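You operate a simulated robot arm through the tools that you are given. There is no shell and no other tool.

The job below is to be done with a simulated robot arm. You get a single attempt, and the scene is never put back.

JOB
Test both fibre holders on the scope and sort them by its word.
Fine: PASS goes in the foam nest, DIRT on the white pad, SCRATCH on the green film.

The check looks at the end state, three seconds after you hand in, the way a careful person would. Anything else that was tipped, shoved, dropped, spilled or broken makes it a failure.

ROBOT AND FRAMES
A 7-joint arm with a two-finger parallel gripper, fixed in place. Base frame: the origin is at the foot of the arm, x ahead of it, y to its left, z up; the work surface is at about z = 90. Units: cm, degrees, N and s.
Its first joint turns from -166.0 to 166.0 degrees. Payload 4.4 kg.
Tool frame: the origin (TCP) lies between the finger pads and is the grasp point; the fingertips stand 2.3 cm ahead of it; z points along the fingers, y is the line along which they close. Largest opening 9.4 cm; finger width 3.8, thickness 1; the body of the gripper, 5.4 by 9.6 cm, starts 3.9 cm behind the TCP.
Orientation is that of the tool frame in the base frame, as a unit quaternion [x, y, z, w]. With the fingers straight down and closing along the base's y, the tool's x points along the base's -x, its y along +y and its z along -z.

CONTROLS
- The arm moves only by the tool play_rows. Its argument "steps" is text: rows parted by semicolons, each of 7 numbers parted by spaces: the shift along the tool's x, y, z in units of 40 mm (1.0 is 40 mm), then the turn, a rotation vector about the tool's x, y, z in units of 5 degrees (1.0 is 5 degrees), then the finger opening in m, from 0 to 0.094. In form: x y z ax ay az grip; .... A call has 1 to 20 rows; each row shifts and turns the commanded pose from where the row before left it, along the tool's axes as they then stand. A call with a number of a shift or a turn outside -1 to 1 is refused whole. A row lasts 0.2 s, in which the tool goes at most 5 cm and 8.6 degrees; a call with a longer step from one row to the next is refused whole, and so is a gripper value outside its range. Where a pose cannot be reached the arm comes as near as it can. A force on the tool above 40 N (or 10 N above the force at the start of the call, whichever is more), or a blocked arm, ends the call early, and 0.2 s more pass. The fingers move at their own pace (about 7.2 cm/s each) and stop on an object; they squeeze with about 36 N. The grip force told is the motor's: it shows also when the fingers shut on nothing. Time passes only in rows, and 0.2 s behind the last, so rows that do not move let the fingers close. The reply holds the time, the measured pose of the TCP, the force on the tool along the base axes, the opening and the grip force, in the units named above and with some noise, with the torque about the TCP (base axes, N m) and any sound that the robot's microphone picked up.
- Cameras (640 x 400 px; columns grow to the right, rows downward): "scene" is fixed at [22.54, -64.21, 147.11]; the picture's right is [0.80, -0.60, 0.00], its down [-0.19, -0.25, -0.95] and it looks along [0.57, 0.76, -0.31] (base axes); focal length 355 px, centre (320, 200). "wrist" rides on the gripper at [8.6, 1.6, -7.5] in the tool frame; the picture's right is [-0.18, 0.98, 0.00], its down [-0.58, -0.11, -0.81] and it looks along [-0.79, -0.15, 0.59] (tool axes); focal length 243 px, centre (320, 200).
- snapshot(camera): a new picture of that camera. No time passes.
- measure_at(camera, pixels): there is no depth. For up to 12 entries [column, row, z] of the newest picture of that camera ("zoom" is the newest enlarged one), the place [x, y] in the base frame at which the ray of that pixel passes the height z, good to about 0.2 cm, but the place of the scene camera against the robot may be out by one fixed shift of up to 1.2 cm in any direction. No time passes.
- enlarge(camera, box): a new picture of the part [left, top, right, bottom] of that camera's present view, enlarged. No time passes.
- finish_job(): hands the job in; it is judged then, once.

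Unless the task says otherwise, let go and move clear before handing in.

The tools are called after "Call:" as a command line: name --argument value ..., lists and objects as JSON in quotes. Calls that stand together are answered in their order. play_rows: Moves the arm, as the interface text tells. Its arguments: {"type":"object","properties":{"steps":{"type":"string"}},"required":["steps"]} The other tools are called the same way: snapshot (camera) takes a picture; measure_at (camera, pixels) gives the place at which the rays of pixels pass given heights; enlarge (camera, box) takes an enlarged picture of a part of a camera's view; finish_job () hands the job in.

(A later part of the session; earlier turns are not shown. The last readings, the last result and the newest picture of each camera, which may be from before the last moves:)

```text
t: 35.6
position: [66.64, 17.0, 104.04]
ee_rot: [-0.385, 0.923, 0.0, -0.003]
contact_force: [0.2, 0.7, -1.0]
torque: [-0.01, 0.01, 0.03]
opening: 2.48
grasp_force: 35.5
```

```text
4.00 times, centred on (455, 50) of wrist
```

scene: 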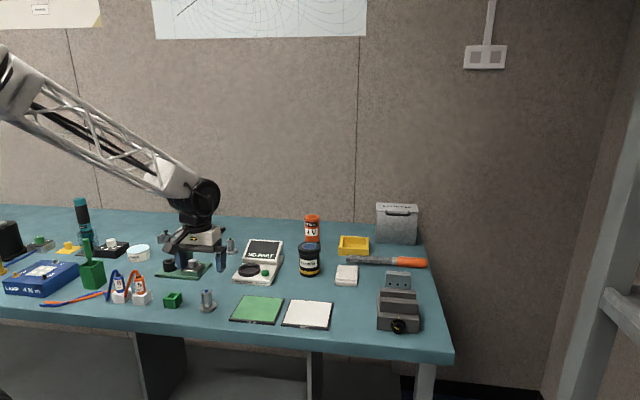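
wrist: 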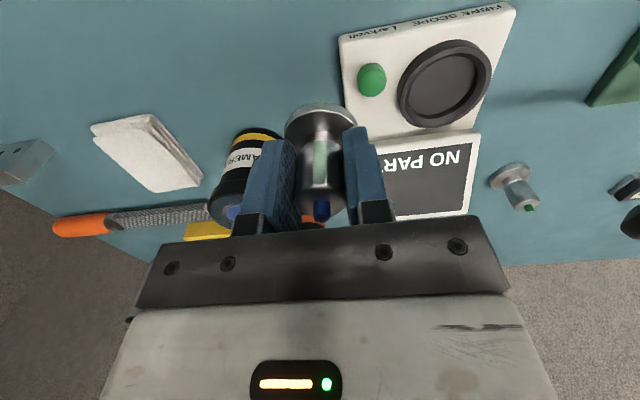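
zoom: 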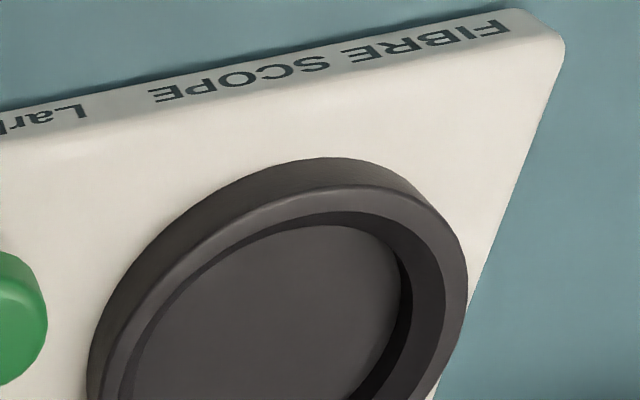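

Call:
enlarge --camera "wrist" --box '[390, 30, 500, 140]'

```text
3.64 times, centred on (445, 85) of wrist
```

zoom: 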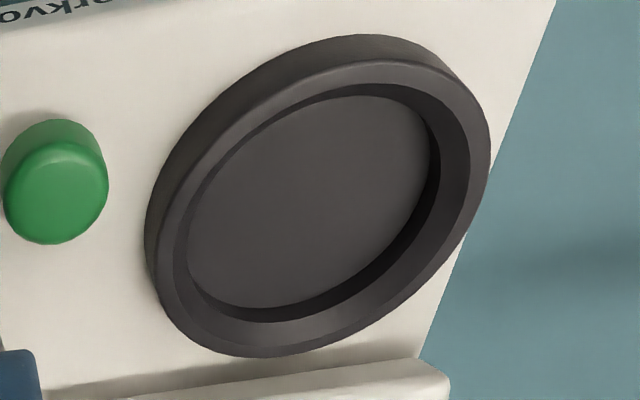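

The rim's outer top ellipse spans zoom x 155–490, y 60–357, centre (322.5, 208.5). Measuring it at several heights to intersect with the previous view.

Call:
measure_at --camera "zoom" --pixels '[[322.5, 208.5, 92.5], [322.5, 208.5, 93], [322.5, 208.5, 93.5], [322.5, 208.5, 92], [155, 250, 93], [490, 160, 93], [385, 61, 93], [245, 357, 93], [55, 190, 94], [440, 400, 92]]'

Call:
measure_at --camera "wrist" --pixels '[[445.7, 87.3, 92.5], [445.7, 87.3, 93], [445.7, 87.3, 93.5], [445.7, 87.3, 92]]'

```text
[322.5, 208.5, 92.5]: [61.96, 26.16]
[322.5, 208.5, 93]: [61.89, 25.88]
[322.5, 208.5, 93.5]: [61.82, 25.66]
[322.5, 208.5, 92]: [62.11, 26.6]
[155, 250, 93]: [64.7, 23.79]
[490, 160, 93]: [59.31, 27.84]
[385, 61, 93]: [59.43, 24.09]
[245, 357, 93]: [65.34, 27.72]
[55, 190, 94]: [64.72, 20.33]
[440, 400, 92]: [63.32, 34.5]
```

```text
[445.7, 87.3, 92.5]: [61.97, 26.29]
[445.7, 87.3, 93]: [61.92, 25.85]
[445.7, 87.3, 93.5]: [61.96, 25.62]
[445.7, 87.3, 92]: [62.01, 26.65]
```

The steep view gives the ring centre as (61.9–62.0, 25.9) at z≈93, agreeing with before. Now I'll check where the held holder's axis sits relative to the TCP, using the tip at (321,209) and the flange at (320,110).

Call:
enlarge --camera "wrist" --box '[270, 90, 370, 230]'

Call:
measure_at --camera "wrist" --pixels '[[321, 209, 106], [321, 209, 105.8], [321, 209, 106.2], [320, 104, 100.8], [285, 128, 100.8], [356, 126, 100.8]]'

```text
2.86 times, centred on (320, 160) of wrist
```

zoom: 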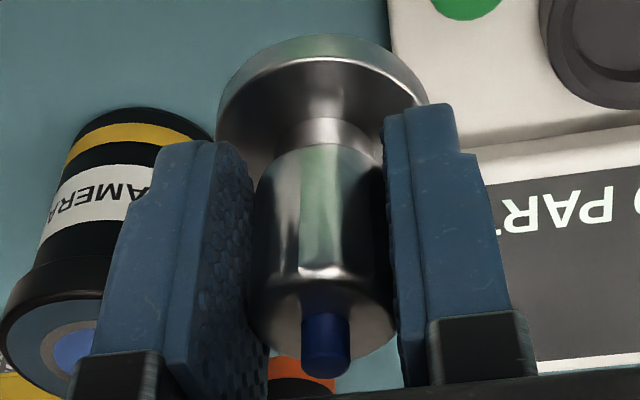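

```text
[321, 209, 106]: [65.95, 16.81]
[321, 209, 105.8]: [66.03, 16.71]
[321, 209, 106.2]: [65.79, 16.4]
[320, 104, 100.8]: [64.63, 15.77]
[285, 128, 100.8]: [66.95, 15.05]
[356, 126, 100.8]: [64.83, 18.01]
```

The held holder's axis is within ~0.3 cm of the TCP. I'll move over the ring centre (62.0, 25.95) and lower to about 3 cm above the rim, then check alignment from both cameras.

Call:
play_rows --steps "-0.257 0.8 0 0 0 0 0.01;-0.257 0.8 0 0 0 0 0.01;-0.257 0.8 0 0 0 0 0.01;0 0 0.5 0 0 0 0.01;0 0 0.6 0 0 0 0.01;0 0 0 0 0 0 0.01;0 0 0 0 0 0 0.01"

Call:
snapshot --camera "wrist"

Call:
enlarge --camera "scene" --box '[200, 210, 300, 290]'

Call:
enlarge --camera "wrist" --box '[250, 70, 400, 180]'

```text
t: 37.2
position: [62.13, 25.9, 99.48]
ee_rot: [-0.384, 0.923, 0.0, -0.003]
contact_force: [-0.2, -1.1, -1.3]
torque: [0.01, -0.03, 0.03]
opening: 2.49
grasp_force: 36.1
```

```text
taken
```

wrist: 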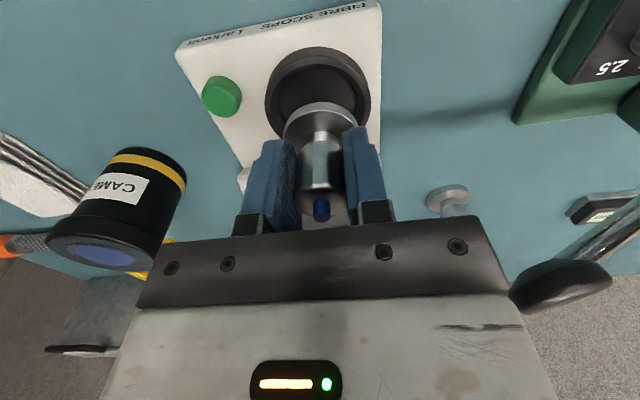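

```text
5.00 times, centred on (250, 250) of scene
```

zoom: 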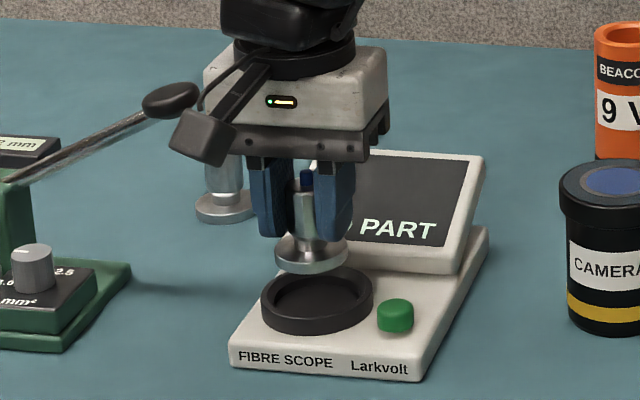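

```text
3.64 times, centred on (325, 125) of wrist
```

zoom: 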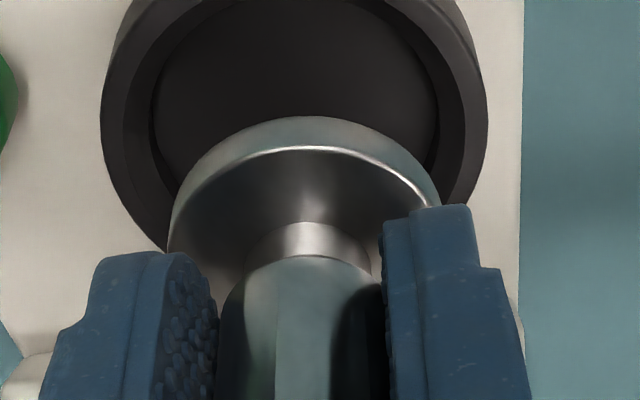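

In the scene zoom the flange (cols 275–348) sits just left of the ring (cols 261–374), and in the wrist zoom the ring spans cols 100–487. I'll measure ring edges from this wrist view to fine-tune the lateral offset.

Call:
measure_at --camera "zoom" --pixels '[[101, 105, 93], [487, 105, 93], [155, 130, 92.5], [441, 120, 92.5], [168, 235, 96.2], [442, 200, 96.2]]'

Call:
enlarge --camera "wrist" --box '[250, 30, 390, 140]'

Call:
enlarge --camera "scene" --box '[225, 240, 285, 290]'

```text
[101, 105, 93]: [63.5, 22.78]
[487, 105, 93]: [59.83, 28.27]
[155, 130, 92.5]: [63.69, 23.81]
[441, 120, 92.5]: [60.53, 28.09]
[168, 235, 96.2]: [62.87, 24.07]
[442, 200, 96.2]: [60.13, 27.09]
```

```text
3.64 times, centred on (320, 85) of wrist
```

zoom: 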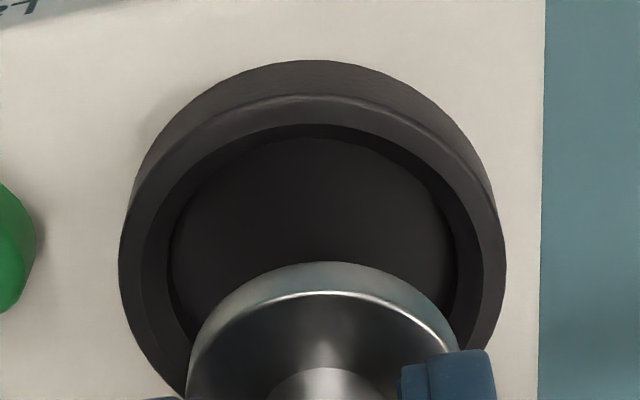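

```text
8.00 times, centred on (255, 265) of scene
```

zoom: 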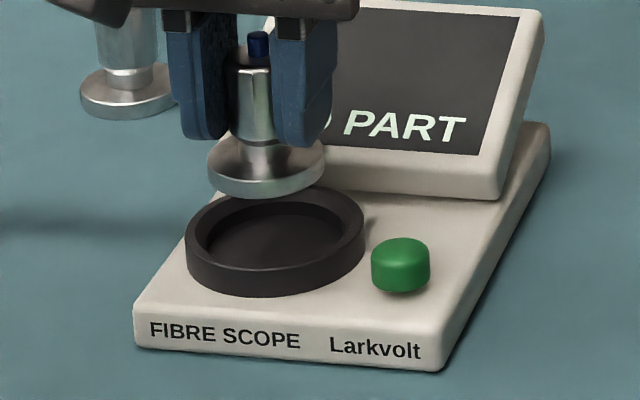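

Both cameras agree the flange is within about 0.25 cm of the ring centre. I'll nudge 0.1 cm and lower to just above the rim, then compare again.

Call:
play_rows --steps "-0.018 -0.018 0.25 0 0 0 0.01;0 0 0.25 0 0 0 0.01;0 0 0 0 0 0 0.01;0 0 0 0 0 0 0.01"

Call:
snapshot --camera "wrist"

Call:
enlarge --camera "scene" --box '[225, 240, 285, 290]'

Call:
enlarge --camera "wrist" --box '[250, 40, 390, 150]'

```text
t: 38.2
position: [62.02, 25.84, 97.68]
ee_rot: [-0.385, 0.923, 0.0, -0.004]
contact_force: [-1.6, -0.5, -0.4]
torque: [0.04, 0.0, 0.0]
opening: 2.5
grasp_force: 35.5
```

```text
taken
```

wrist: 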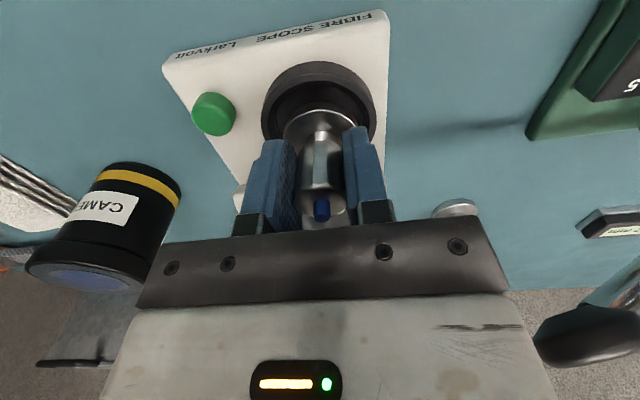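

```text
8.00 times, centred on (255, 265) of scene
```

zoom: 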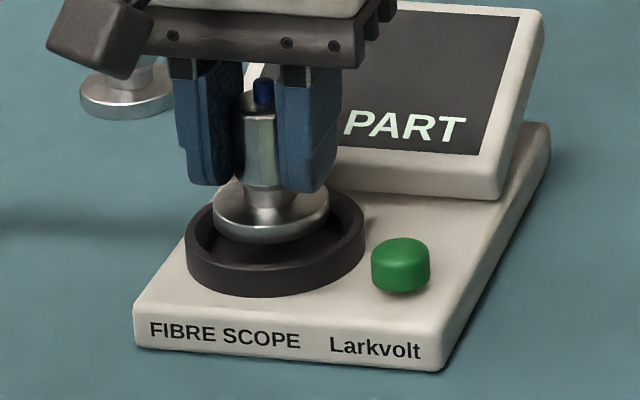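

```text
3.64 times, centred on (320, 95) of wrist
```

zoom: 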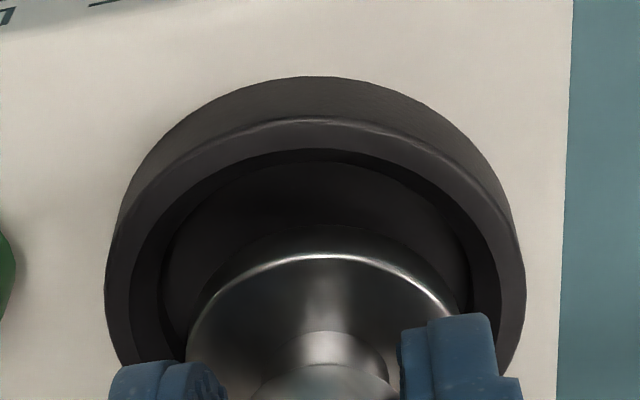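

Laterally the flange needs about 0.15 cm toward the button side. For the other direction I'll measure the ring's near rim edge (zoom (315,120)) against the flange's near edge (zoom (325,256)).

Call:
measure_at --camera "zoom" --pixels '[[315, 120, 92.9], [315, 120, 92.9], [315, 150, 92.9], [315, 150, 92.9], [325, 256, 94.44], [325, 256, 94.44], [325, 228, 93.64], [325, 228, 93.64], [105, 280, 92.9], [526, 280, 92.9]]'

```text
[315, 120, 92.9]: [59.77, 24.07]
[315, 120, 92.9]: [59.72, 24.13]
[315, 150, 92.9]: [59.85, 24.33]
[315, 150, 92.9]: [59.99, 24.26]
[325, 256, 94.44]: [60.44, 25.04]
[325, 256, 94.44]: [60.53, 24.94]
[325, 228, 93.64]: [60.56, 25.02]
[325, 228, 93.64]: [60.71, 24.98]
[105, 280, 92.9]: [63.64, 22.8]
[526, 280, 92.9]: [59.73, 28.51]
```

The near-edge gaps come out even (flange depth 66.25 vs ring 66.3), so alignment is good. I'll nudge slightly and lower gently about 1.2 cm into the ring, watching the force.

Call:
play_rows --steps "-0.025 -0.025 0 0 0 0 0.01;0 0 0.1 0 0 0 0.01;0 0 0.1 0 0 0 0.01;0 0 0.1 0 0 0 0.01;0 0 0 0 0 0 0.01;0 0 0 0 0 0 0.01"

Call:
enlarge --camera "scene" --box '[225, 240, 285, 290]'

Call:
snapshot --camera "wrist"

Call:
enlarge --camera "wrist" --box '[250, 50, 390, 160]'

```text
t: 39.6
position: [62.19, 25.79, 96.39]
ee_rot: [-0.385, 0.923, 0.0, -0.003]
contact_force: [-0.4, 0.0, -0.7]
torque: [0.01, 0.0, -0.01]
opening: 2.49
grasp_force: 36.1
```

```text
8.00 times, centred on (255, 265) of scene
```

zoom: 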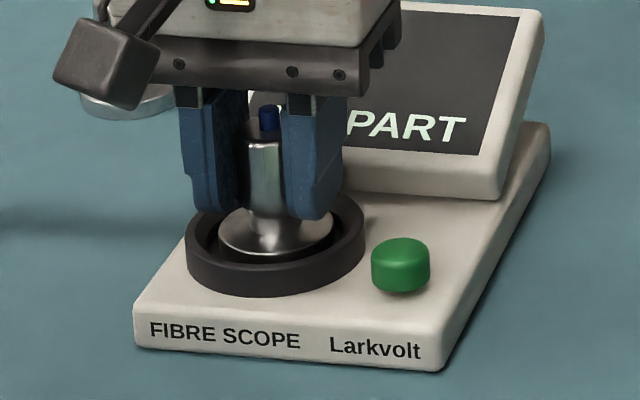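

```text
taken
```

wrist: 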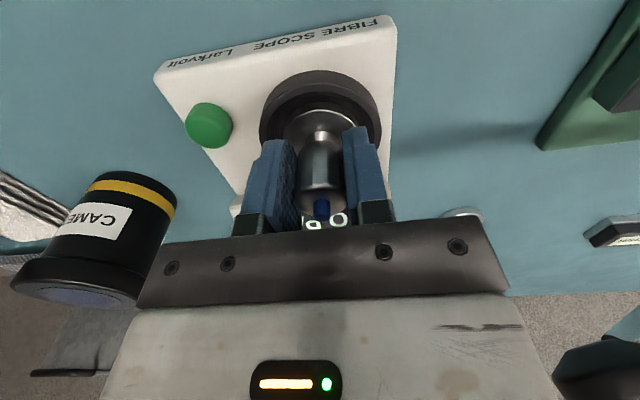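

```text
3.64 times, centred on (320, 105) of wrist
```

zoom: 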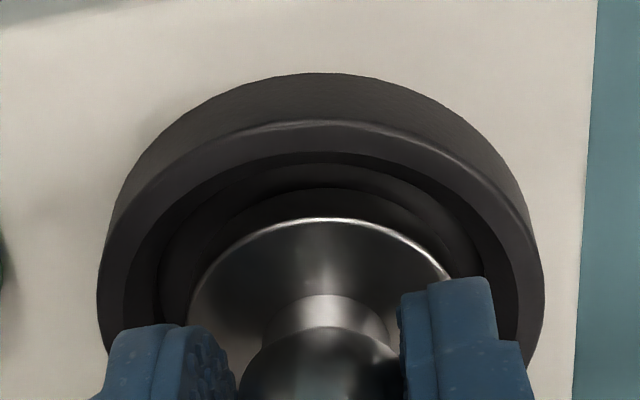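

The flange is inside the ring bore, well centred, with no contact force yet. I'll keep lowering in 0.2 cm steps until it touches the floor.

Call:
play_rows --steps "0 0 0.05 0 0 0 0.01;0 0 0.05 0 0 0 0.01;0 0 0 0 0 0 0.01"

```text
t: 40.4
position: [62.2, 25.92, 96.08]
ee_rot: [-0.385, 0.923, 0.001, -0.001]
contact_force: [3.5, -2.2, 37.7]
torque: [-0.09, -0.56, -0.01]
opening: 2.48
grasp_force: 35.3
```

Contact at 37.7 N: the holder is on the ring floor (base z≈92). I'll relieve the press by about 1 mm and then open the fingers part way.

Call:
play_rows --steps "0 0 -0.025 0 0 0 0.01;0 0 0 0 0 0 0.03;0 0 0 0 0 0 0.04;0 0 0 0 0 0 0.05;0 0 0 0 0 0 0.05;0 0 0 0 0 0 0.05"

Call:
snapshot --camera "scene"

Call:
enlarge --camera "scene" --box '[225, 230, 295, 290]'

```text
t: 41.8
position: [62.17, 25.92, 96.08]
ee_rot: [-0.386, 0.923, 0.0, -0.004]
contact_force: [-0.1, -0.5, 0.7]
torque: [-0.03, -0.02, -0.02]
opening: 5.02
grasp_force: 0.1
```

```text
taken
```

scene: 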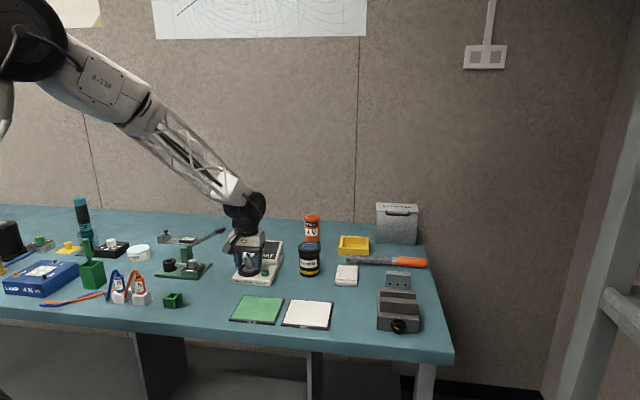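

```text
6.67 times, centred on (260, 260) of scene
```

zoom: 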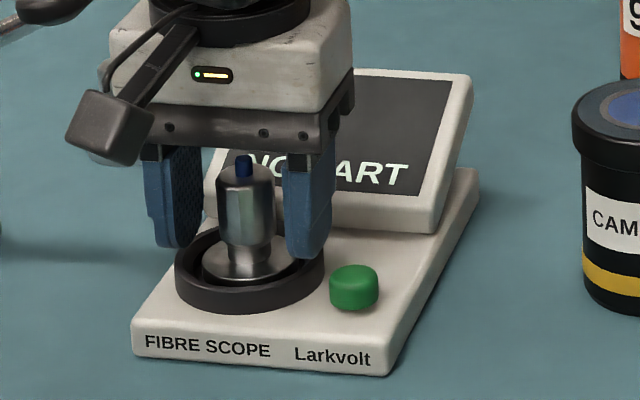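

The holder stands upright in the ring; the screen still shows "NO PART". I'll rise straight up clear and see whether the screen changes.

Call:
play_rows --steps "0 0 -0.5 0 0 0 0.05;0 0 -0.8 0 0 0 0.05;0 0 -0.8 0 0 0 0.05;0 0 0 0 0 0 0.05;0 0 0 0 0 0 0.05"

Call:
enlarge --camera "scene" --box '[215, 225, 295, 290]'

Call:
snapshot --camera "wrist"

```text
t: 43.0
position: [62.29, 25.92, 104.46]
ee_rot: [-0.385, 0.923, 0.0, -0.004]
contact_force: [0.7, -1.5, -0.4]
torque: [-0.01, 0.04, -0.01]
opening: 5.0
grasp_force: 0.0
```

```text
6.15 times, centred on (255, 258) of scene
```

zoom: 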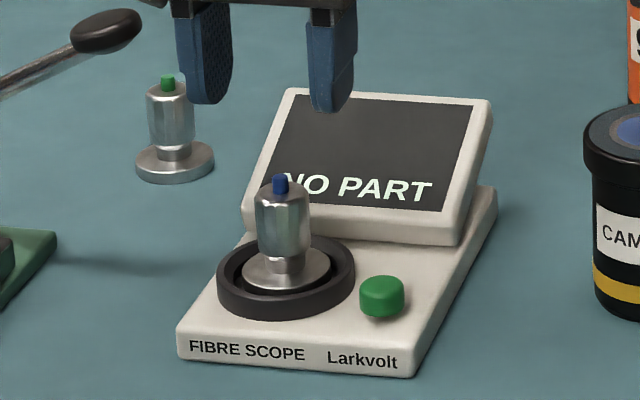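

```text
taken
```

wrist: 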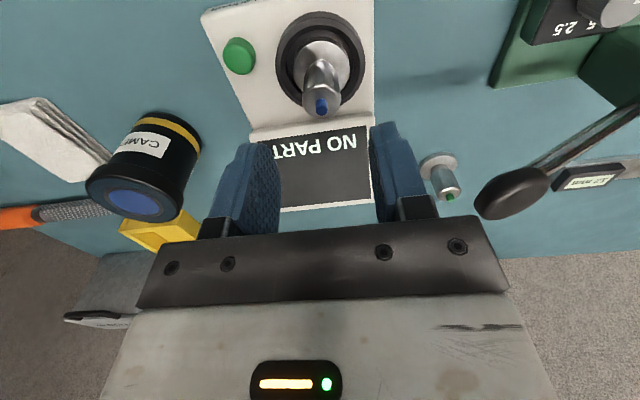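

The part is seated, but the screen still reads NO PART, so the green button must start the test. I'll locate the button (wrist (239,56)) precisely.

Call:
enlarge --camera "wrist" --box '[200, 0, 380, 130]'

```text
3.08 times, centred on (290, 65) of wrist
```

zoom: 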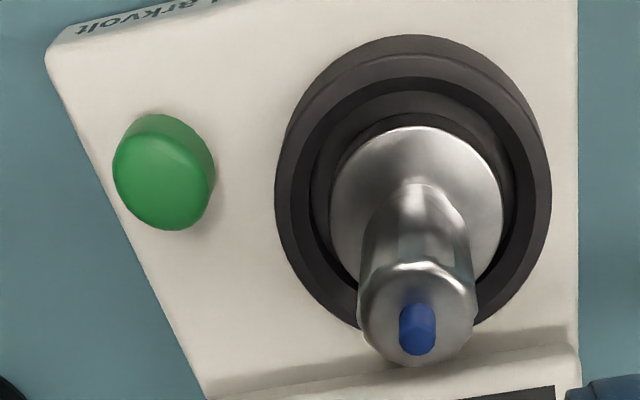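

The button's top face is centred near zoom (160,183); measuring it, the holder tip and the ring for clearances.

Call:
measure_at --camera "zoom" --pixels '[[160, 183, 92.8], [160, 183, 92.8], [160, 183, 93.1], [113, 180, 92.8], [210, 190, 92.8], [417, 340, 98], [418, 215, 92.8], [416, 195, 93]]'

```text
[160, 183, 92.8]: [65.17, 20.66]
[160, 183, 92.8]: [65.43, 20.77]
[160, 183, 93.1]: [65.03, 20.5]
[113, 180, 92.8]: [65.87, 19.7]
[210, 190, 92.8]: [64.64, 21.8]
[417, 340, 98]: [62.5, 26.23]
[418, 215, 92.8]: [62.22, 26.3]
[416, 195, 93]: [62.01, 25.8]
```

The button is at about (65.05, 20.8) with top near z=93. I'll close the fingers and go over it, offset slightly away from the standing holder, then lower to ~1 cm above.

Call:
play_rows --steps "0.335 -0.735 0 0 0 0 0.02;0.335 -0.735 0 0 0 0 0.0;0 0 0.6 0 0 0 0.0;0 0 0.8 0 0 0 0.0;0 0 0.5 0 0 0 0.0;0 0 0 0 0 0 0.0;0 0 0 0 0 0 0.0"

Call:
enlarge --camera "scene" --box '[215, 225, 295, 290]'

Call:
snapshot --camera "wrist"

```text
t: 44.6
position: [64.5, 19.76, 96.75]
ee_rot: [-0.385, 0.923, 0.001, -0.003]
contact_force: [-0.6, -0.4, -0.1]
torque: [0.01, 0.02, 0.0]
opening: 0.02
grasp_force: 35.9
```

```text
6.15 times, centred on (255, 258) of scene
```

zoom: 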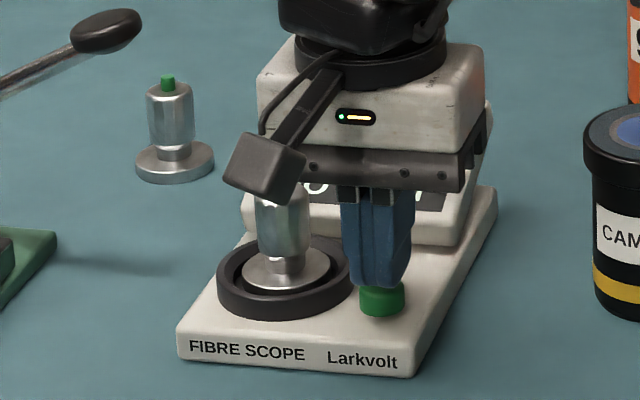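

```text
taken
```

wrist: 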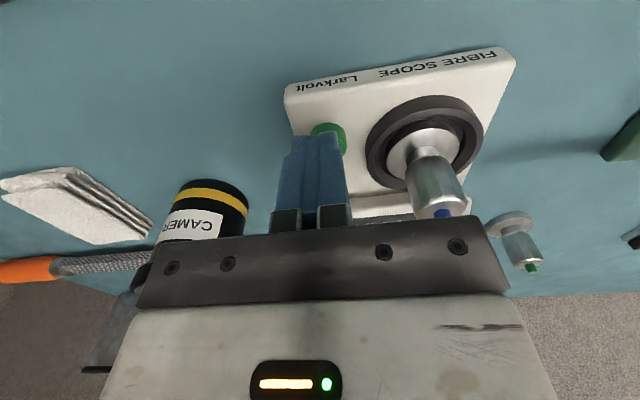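

The closed fingertips are right over the green button (zoom (380,295)) with the holder clear of the palm. I'll press down in small steps until a force or sound shows it.

Call:
play_rows --steps "0 0 0.15 0 0 0 0.0;0 0 0.15 0 0 0 0.0;0 0 0.05 0 0 0 0.0;0 0 0.05 0 0 0 0.0"

Call:
enlarge --camera "scene" --box '[215, 225, 295, 290]'

```text
t: 45.6
position: [64.55, 19.85, 95.3]
ee_rot: [-0.386, 0.923, 0.001, -0.003]
contact_force: [-5.0, 0.2, 18.1]
torque: [0.17, 0.04, 0.07]
opening: 0.0
grasp_force: 36.2
heard: click
```

```text
6.15 times, centred on (255, 258) of scene
```

zoom: 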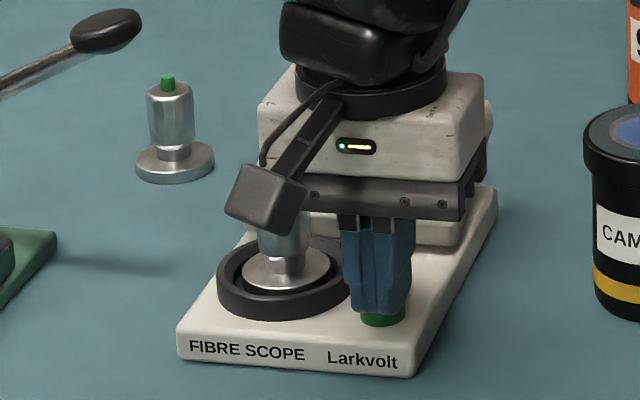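

A click was heard at 18 N, so the button is pressed. I'll rise and read the screen.

Call:
play_rows --steps "0 0 -0.5 0 0 0 0.0;0 0 -0.8 0 0 0 0.0;0 0 -0.9 0 0 0 0.0;0 0 0 0 0 0 0.0"

Call:
enlarge --camera "scene" --box '[215, 225, 295, 290]'

Call:
snapshot --camera "wrist"

```text
t: 46.6
position: [64.61, 19.71, 104.11]
ee_rot: [-0.385, 0.923, 0.001, -0.003]
contact_force: [0.9, -0.1, 0.3]
torque: [-0.04, -0.02, 0.0]
opening: 0.01
grasp_force: 36.1
```

```text
6.15 times, centred on (255, 258) of scene
```

zoom: 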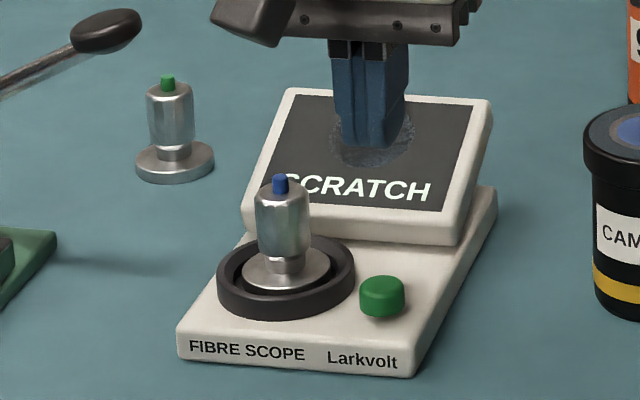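

```text
taken
```

wrist: 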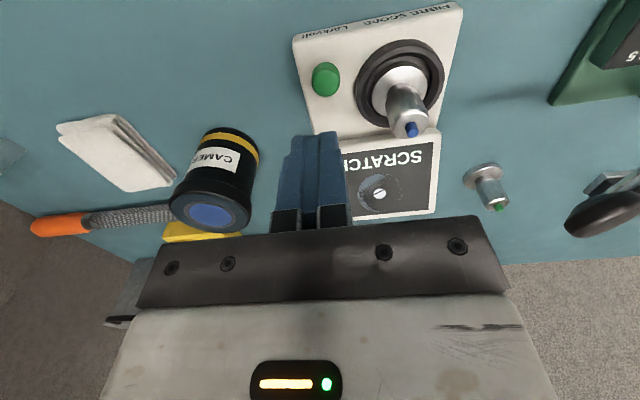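

The screen now reads SCRATCH for the blue-tipped holder, so it belongs on the green film. I'll open to 5 cm, go back over the ring and lower around the holder.

Call:
play_rows --steps "-0.34 0.76 0 0 0 0 0.05;-0.34 0.76 0 0 0 0 0.05;0 0 0 0 0 0 0.05;0 0 0.5 0 0 0 0.05;0 0 0.4 0 0 0 0.05;0 0 0 0 0 0 0.05"

Call:
snapshot --camera "wrist"

Call:
enlarge --camera "scene" --box '[215, 225, 295, 290]'

```text
t: 48.0
position: [62.17, 26.11, 100.46]
ee_rot: [-0.385, 0.923, 0.002, -0.002]
contact_force: [0.1, 0.3, -0.4]
torque: [0.03, -0.01, -0.01]
opening: 4.98
grasp_force: 0.0
```

```text
taken
```

wrist: 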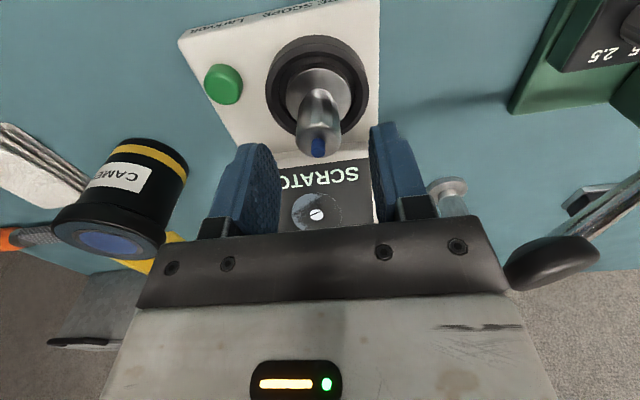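

```text
6.15 times, centred on (255, 258) of scene
```

zoom: 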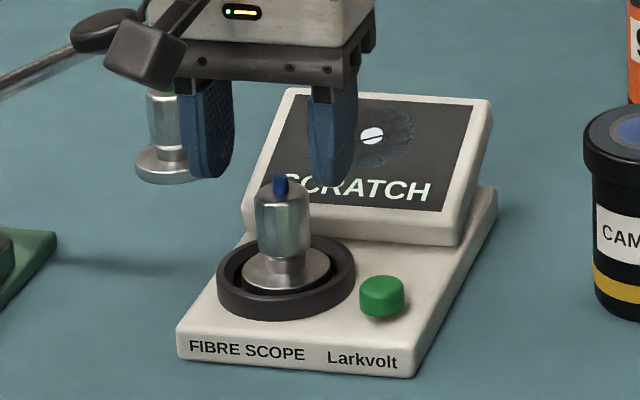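

SCRATCH is confirmed with the line in the fibre image, and the fingers straddle the holder. I'll descend the last 4.3 cm and grip.

Call:
play_rows --steps "0 0 0.5 0 0 0 0.05;0 0 0.4 0 0 0 0.05;0 0 0.16 0 0 0 0.05;0 0 0 0 0 0 0.05;0 0 0 0 0 0 0.03;0 0 0 0 0 0 0.01;0 0 0 0 0 0 0.01;0 0 0 0 0 0 0.01"

```text
t: 49.8
position: [62.13, 26.03, 96.26]
ee_rot: [-0.386, 0.923, 0.0, -0.002]
contact_force: [0.0, -0.1, 0.3]
torque: [0.01, -0.02, 0.01]
opening: 2.48
grasp_force: 36.6
```

Gripped (2.48 cm, 36 N). I'll lift straight out of the ring to z≈104 and carry it over the centre of the green film near (56.3, 9.6).

Call:
play_rows --steps "0 0 -0.3 0 0 0 0.01;0 0 -0.6 0 0 0 0.01;0 0 -0.6 0 0 0 0.01;0 0 -0.5 0 0 0 0.01;0.788 -0.372 0 0 0 0 0.01;0.788 -0.372 0 0 0 0 0.01;0.788 -0.372 0 0 0 0 0.01;0.788 -0.372 0 0 0 0 0.01;0.788 -0.372 0 0 0 0 0.01;0 0 0 0 0 0 0.01;0 0 0 0 0 0 0.01"

Call:
snapshot --camera "wrist"

Call:
enlarge --camera "scene" --box '[200, 240, 340, 335]'

```text
t: 52.2
position: [56.18, 9.66, 104.31]
ee_rot: [-0.385, 0.923, 0.0, -0.004]
contact_force: [-0.4, 0.6, -1.4]
torque: [0.03, 0.02, 0.0]
opening: 2.51
grasp_force: 36.2
```

```text
taken
```

wrist: 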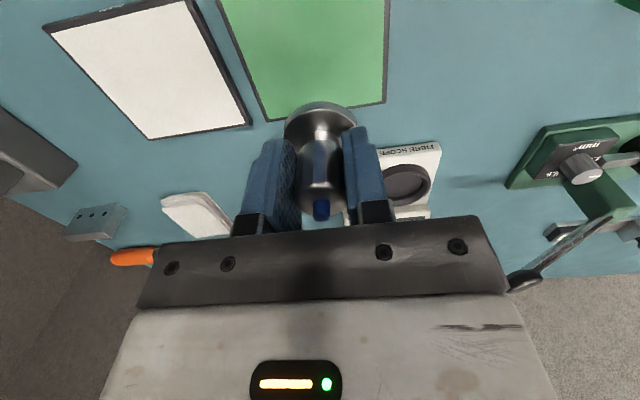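

```text
4.21 times, centred on (270, 288) of scene
```

zoom: 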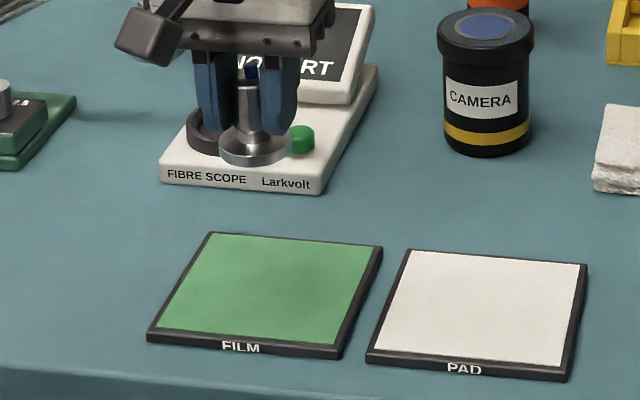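

The holder is at (56.2, 9.7), 10 cm above; I'll measure the film corners in both pictures to confirm its centre.

Call:
measure_at --camera "scene" --pixels '[[244.3, 295.6, 90.6], [284.7, 298.9, 90.6], [274.75, 325, 90.6], [229.1, 321.2, 90.6]]'

Call:
measure_at --camera "wrist" --pixels '[[268, 120, 90.6], [384, 102, 90.6], [219, 0, 90.6], [390, 0, 90.6], [150, 137, 90.6], [251, 124, 90.6], [188, 0, 90.6], [44, 27, 90.6]]'

```text
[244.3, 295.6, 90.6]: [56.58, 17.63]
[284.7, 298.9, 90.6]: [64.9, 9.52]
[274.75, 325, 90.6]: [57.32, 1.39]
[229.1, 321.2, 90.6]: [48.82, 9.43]
```

```text
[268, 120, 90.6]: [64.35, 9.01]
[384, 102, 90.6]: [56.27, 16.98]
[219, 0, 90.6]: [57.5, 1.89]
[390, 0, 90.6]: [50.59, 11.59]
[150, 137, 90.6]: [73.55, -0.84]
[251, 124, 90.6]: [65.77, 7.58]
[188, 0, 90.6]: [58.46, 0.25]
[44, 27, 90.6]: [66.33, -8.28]
```

Film centre comes out at about (56.4, 8.9). I'll correct by 0.8 cm and lower to about 0.8 cm above the surface.

Call:
play_rows --steps "0.1 -0.17 0.3 0 0 0 0.01;0 0 0.7 0 0 0 0.01;0 0 0.7 0 0 0 0.01;0 0 0.48 0 0 0 0.01;0 0 0 0 0 0 0.01;0 0 0 0 0 0 0.01"

Call:
enlarge --camera "scene" --box '[210, 250, 330, 335]'

```text
t: 53.6
position: [56.49, 8.86, 95.46]
ee_rot: [-0.386, 0.923, 0.001, -0.003]
contact_force: [-0.5, -0.5, -1.1]
torque: [0.03, 0.04, -0.03]
opening: 2.48
grasp_force: 35.8
```

```text
4.71 times, centred on (270, 292) of scene
```

zoom: 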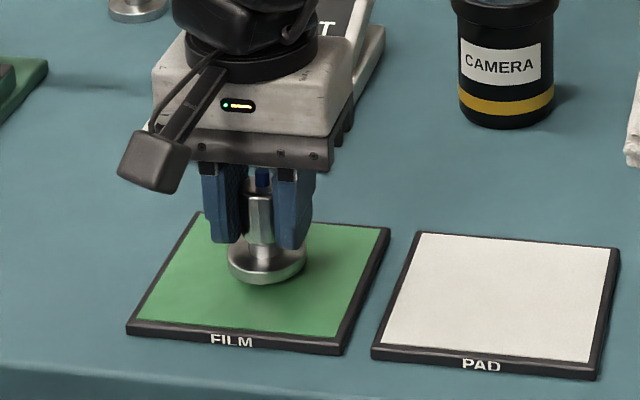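

The holder hangs just above the middle of the film (zoom (267,270)). I'll lower in 0.2 cm steps to contact.

Call:
play_rows --steps "0 0 0.05 0 0 0 0.01;0 0 0.05 0 0 0 0.01;0 0 0.03 0 0 0 0.01;0 0 0 0 0 0 0.01"

```text
t: 54.6
position: [56.47, 8.89, 94.96]
ee_rot: [-0.385, 0.923, 0.001, -0.002]
contact_force: [0.7, -0.5, -1.5]
torque: [-0.02, -0.01, 0.0]
opening: 2.51
grasp_force: 35.6
```

No contact yet at base z≈90.8. Continuing in finer steps.

Call:
play_rows --steps "0 0 0.03 0 0 0 0.01;0 0 0.03 0 0 0 0.01;0 0 0 0 0 0 0.01"

```text
t: 55.4
position: [56.58, 8.95, 94.83]
ee_rot: [-0.385, 0.923, 0.001, -0.003]
contact_force: [-1.9, 2.9, 15.1]
torque: [0.11, 0.1, 0.04]
opening: 2.51
grasp_force: 35.7
```

Contact at 15 N: the holder is standing on the film. I'll release and rise clear.

Call:
play_rows --steps "0 0 -0.01 0 0 0 0.01;0 0 0 0 0 0 0.03;0 0 0 0 0 0 0.045;0 0 0 0 0 0 0.06;0 0 0 0 0 0 0.06;0 0 -0.4 0 0 0 0.06;0 0 -0.7 0 0 0 0.06;0 0 -0.8 0 0 0 0.06;0 0 -0.8 0 0 0 0.06;0 0 0 0 0 0 0.06"

Call:
snapshot --camera "scene"

Call:
enlarge --camera "scene" --box '[210, 230, 330, 335]'

Call:
snapshot --camera "wrist"

```text
t: 57.6
position: [56.56, 8.93, 105.6]
ee_rot: [-0.385, 0.923, 0.001, -0.003]
contact_force: [0.3, -0.7, -0.4]
torque: [-0.04, -0.01, -0.03]
opening: 6.01
grasp_force: 0.0
```

```text
taken
```

scene: 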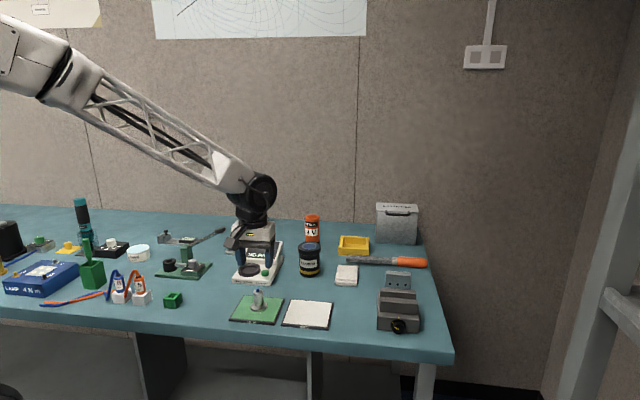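

```text
3.81 times, centred on (270, 282) of scene
```

zoom: 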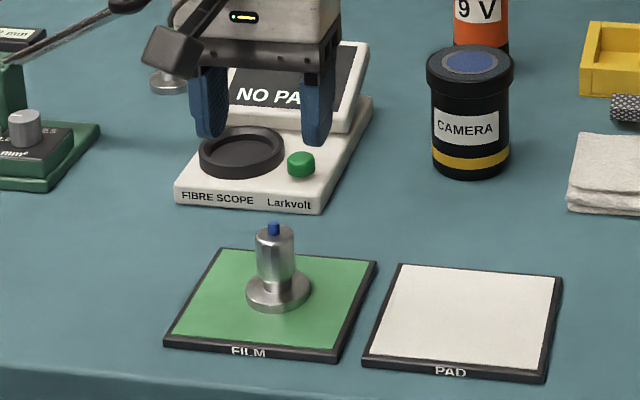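

```text
taken
```

wrist: 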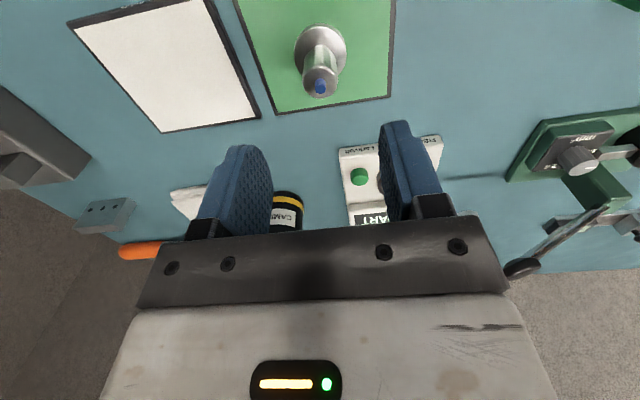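

The blue holder stands upright on the film and the scope shows NO PART again. Next I'll rise, turn back to yaw 0 and go look at the green-tipped holder near (64, 46), staying high above the lever knob.

Call:
play_rows --steps "0 0 -0.9 0 0 0 0.06;0 0 -0.9 0 0 0 0.06;0 0 -0.9 0 0 0 0.06;0 0 0 0 0 1 0.06;0 0 0 0 0 1 0.06;0 0 0 0 0 1 0.06;0 0 0 0 0 1 0.06;0 0 0 0 0 1 0.06;0 0 0 0 0 1 0.06;0 0 0 0 0 1 0.06;0 0 0 0 0 1 0.06;0 0 0 0 0 1 0.06;0 0 0 0 0 0 0.06"

Call:
play_rows --steps "0.09 0.9 0 0 0 0 0.08;0.09 0.9 0 0 0 0 0.08;0.09 0.9 0 0 0 0 0.08;0.09 0.9 0 0 0 0 0.08;0.09 0.9 0 0 0 0 0.08;0.09 0.9 0 0 0 0 0.08;0.09 0.9 0 0 0 0 0.08;0.09 0.9 0 0 0 0 0.08;0.09 0.9 0 0 0 0 0.08;0.09 0.9 0 0 0 0 0.08;0 0 0 0 0 0 0.08;0 0 0 0 0 0 0.08"

Call:
snapshot --camera "wrist"

Call:
snapshot --camera "scene"

```text
t: 60.4
position: [56.57, 8.76, 116.33]
ee_rot: [-0.003, 1.0, 0.0, -0.002]
contact_force: [0.2, 0.2, -0.8]
torque: [-0.02, -0.02, -0.03]
opening: 5.98
grasp_force: 0.0
```

```text
t: 63.0
position: [52.8, 44.73, 116.39]
ee_rot: [-0.002, 1.0, 0.0, -0.002]
contact_force: [-0.2, -0.4, 0.4]
torque: [0.0, 0.02, 0.04]
opening: 8.02
grasp_force: 0.0
```

```text
taken
```

wrist: 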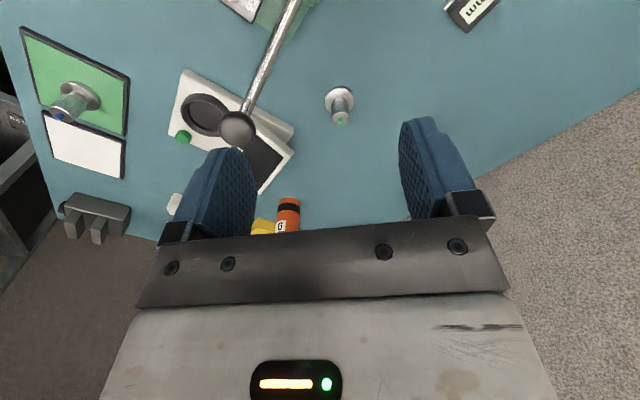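

```text
taken
```

scene: 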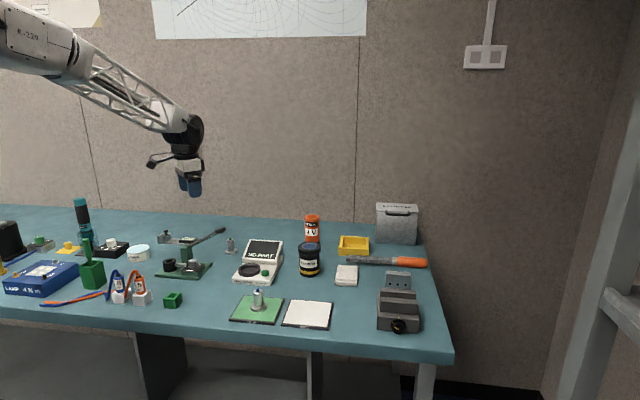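

The green holder is clearly seen at wrist (340,103), the lever knob at (237,128) well to the side. Enlarging to measure it.

Call:
enlarge --camera "wrist" --box '[300, 60, 380, 140]'

Call:
measure_at --camera "wrist" --pixels '[[237, 128, 103], [237, 128, 104], [237, 128, 105], [290, 5, 98], [290, 5, 100], [340, 99, 90.8], [340, 99, 90.8], [341, 118, 96], [341, 118, 96], [462, 20, 92]]'

Call:
measure_at --camera "scene" --pixels '[[187, 264, 91.5], [221, 231, 103], [221, 231, 104], [230.5, 250, 90], [180, 240, 91]]'

```text
5.00 times, centred on (340, 100) of wrist
```

zoom: 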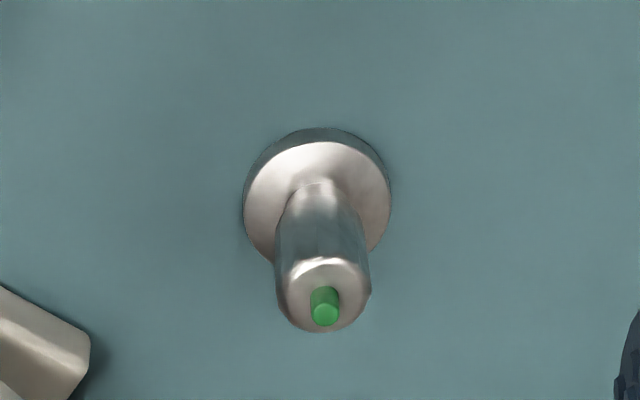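

```text
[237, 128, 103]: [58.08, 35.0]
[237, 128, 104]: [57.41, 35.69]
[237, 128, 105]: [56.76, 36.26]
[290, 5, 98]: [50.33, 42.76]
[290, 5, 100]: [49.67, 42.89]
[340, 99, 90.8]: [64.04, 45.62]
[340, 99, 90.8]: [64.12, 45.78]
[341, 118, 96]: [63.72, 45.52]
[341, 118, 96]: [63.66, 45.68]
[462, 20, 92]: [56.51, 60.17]
```

```text
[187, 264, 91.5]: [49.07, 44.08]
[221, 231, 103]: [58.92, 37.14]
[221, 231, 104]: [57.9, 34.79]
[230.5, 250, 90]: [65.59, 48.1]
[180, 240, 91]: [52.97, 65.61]
```

I'll measure the flange's true ellipse centre (zoom (318,212)) and the tip top (zoom (325,314)).

Call:
measure_at --camera "zoom" --pixels '[[318, 212, 90.8], [318, 212, 90.8], [245, 205, 90.8], [392, 205, 90.8], [318, 141, 90.8], [325, 314, 96], [325, 314, 96], [282, 300, 95], [371, 292, 95]]'

```text
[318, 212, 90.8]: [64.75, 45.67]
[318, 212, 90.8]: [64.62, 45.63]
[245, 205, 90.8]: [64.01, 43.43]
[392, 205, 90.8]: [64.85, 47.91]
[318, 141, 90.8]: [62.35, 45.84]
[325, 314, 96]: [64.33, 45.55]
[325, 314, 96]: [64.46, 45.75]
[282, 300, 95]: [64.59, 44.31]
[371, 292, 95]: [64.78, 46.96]
```

The green holder's axis is at (64.55, 45.67). I'll move above it with yaw 0 and lower to z≈101 to check alignment.

Call:
play_rows --steps "-0.735 0.06 0.6 0 0 0 0.09;-0.735 0.06 0.6 0 0 0 0.09;-0.735 0.06 0.6 0 0 0 0.09;-0.735 0.06 0.6 0 0 0 0.09;0 0 0.6 0 0 0 0.09;0 0 0.6 0 0 0 0.09;0 0 0 0 0 0 0.09;0 0 0 0 0 0 0.09"

Call:
snapshot --camera "wrist"

Call:
enlarge --camera "scene" --box '[170, 200, 290, 290]'

```text
t: 64.8
position: [64.45, 45.97, 102.03]
ee_rot: [-0.003, 1.0, 0.0, -0.003]
contact_force: [-0.5, -1.1, 0.4]
torque: [0.03, 0.02, 0.03]
opening: 9.01
grasp_force: 0.0
```

```text
taken
```

wrist: 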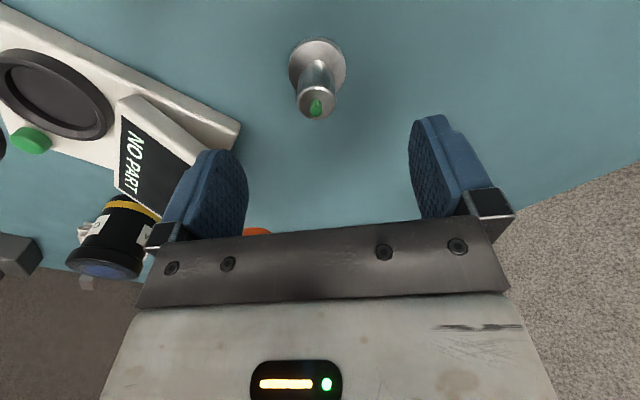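

```text
4.44 times, centred on (230, 245) of scene
```

zoom: 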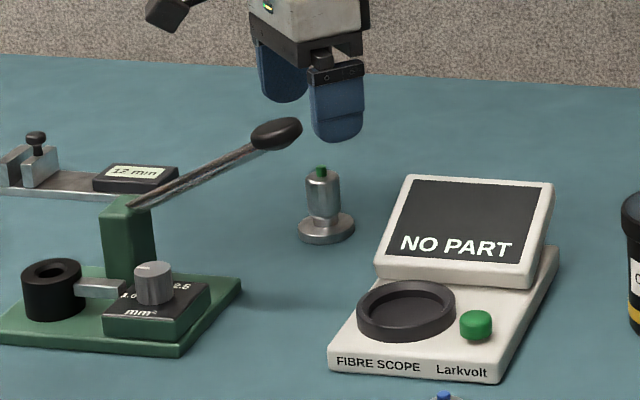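

The fingers straddle the green holder with room around. I'll shift 0.25 cm and descend to TCP z≈94.2.

Call:
play_rows --steps "-0.02 -0.07 0.6 0 0 0 0.09;0 0 0.7 0 0 0 0.09;0 0 0.4 0 0 0 0.09;0 0 0.26 0 0 0 0.09;0 0 0 0 0 0 0.09;0 0 0 0 0 0 0.06;0 0 0 0 0 0 0.03;0 0 0 0 0 0 0.01;0 0 0 0 0 0 0.01;0 0 0 0 0 0 0.01"

Call:
snapshot --camera "wrist"

```text
t: 67.0
position: [64.6, 45.62, 94.08]
ee_rot: [-0.003, 1.0, 0.0, -0.002]
contact_force: [0.7, -0.1, 0.7]
torque: [0.03, -0.05, -0.03]
opening: 2.48
grasp_force: 35.7
```

```text
taken
```

wrist: 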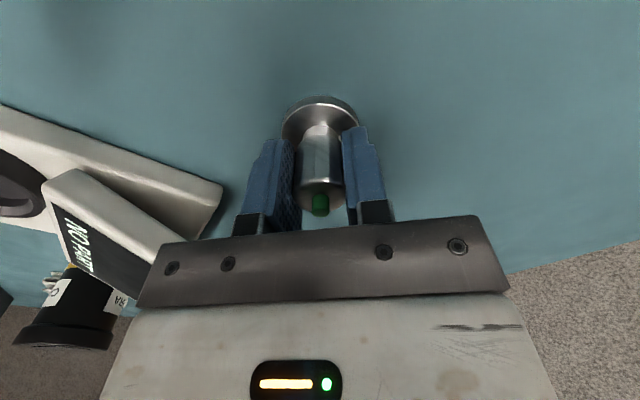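

Gripped at 2.48 cm. I'll lift to z≈113 above the lever height, yaw back to -45°, then move over the ring.

Call:
play_rows --steps "0 0 -0.3 0 0 0 0.01;0 0 -0.9 0 0 0 0.01;0 0 -0.9 0 0 0 0.01;0 0 -0.9 0 0 0 0.01;0 0 -0.9 0 0 0 0.01;0 0 -0.9 0 0 0 0.01;0 0 0 0 0 -1 0.01;0 0 0 0 0 -1 0.01;0 0 0 0 0 -1 0.01;0 0 0 0 0 -1 0.01;0 0 0 0 0 -1 0.01;0 0 0 0 0 -1 0.01;0 0 0 0 0 -1 0.01;0 0 0 0 0 -1 0.01;0 0 0 0 0 -1 0.01;0 0 0 0 0 0 0.01;0 0 0 0 0 0 0.01"

```text
t: 70.6
position: [64.63, 45.56, 113.34]
ee_rot: [-0.386, 0.923, 0.0, -0.003]
contact_force: [0.4, -0.6, -0.2]
torque: [-0.01, -0.01, 0.02]
opening: 2.41
grasp_force: 36.1
```

Pose is good at z=113. Moving over the ring at height, then lowering to z≈100.

Call:
play_rows --steps "0.783 -0.605 0 0 0 0 0.01;0.783 -0.605 0 0 0 0 0.01;0.783 -0.605 0 0 0 0 0.01;0.783 -0.605 0 0 0 0 0.01;0.783 -0.605 0 0 0 0 0.01;0 0 0.8 0 0 0 0.01;0 0 0.8 0 0 0 0.01;0 0 0.8 0 0 0 0.01;0 0 0.8 0 0 0 0.01;0 0 0.4 0 0 0 0.01;0 0 0 0 0 0 0.01;0 0 0 0 0 0 0.01"

Call:
enlarge --camera "scene" --box '[225, 230, 285, 290]'

Call:
snapshot --camera "wrist"

Call:
enlarge --camera "wrist" --box '[250, 40, 390, 150]'

```text
t: 73.2
position: [62.15, 25.99, 98.78]
ee_rot: [-0.384, 0.923, 0.001, -0.003]
contact_force: [-0.8, 0.2, -0.7]
torque: [-0.02, 0.02, -0.03]
opening: 2.43
grasp_force: 36.1
```

```text
6.67 times, centred on (255, 260) of scene
```

zoom: 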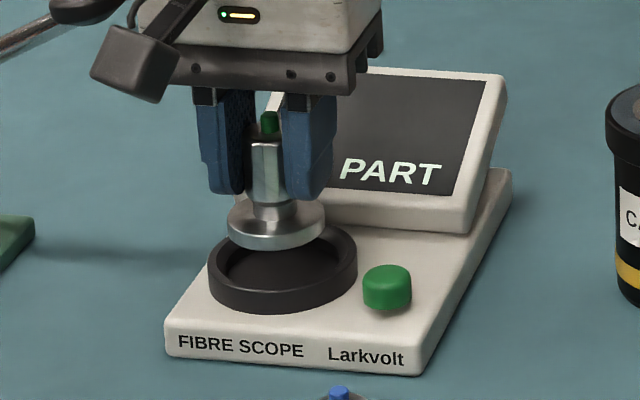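

```text
taken
```

wrist: 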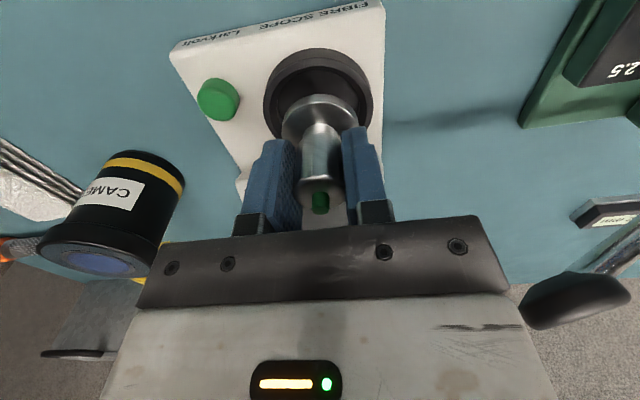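

```text
3.64 times, centred on (320, 95) of wrist
```

zoom: 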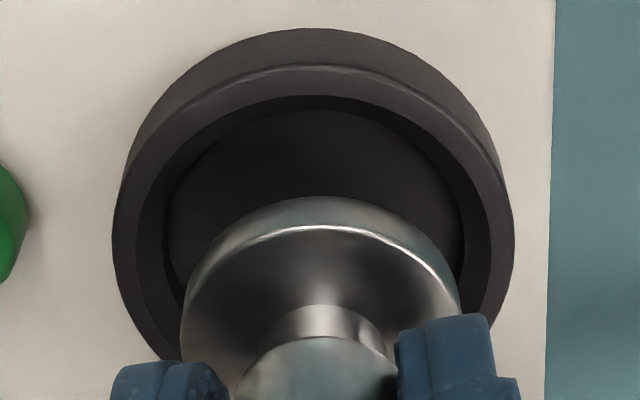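

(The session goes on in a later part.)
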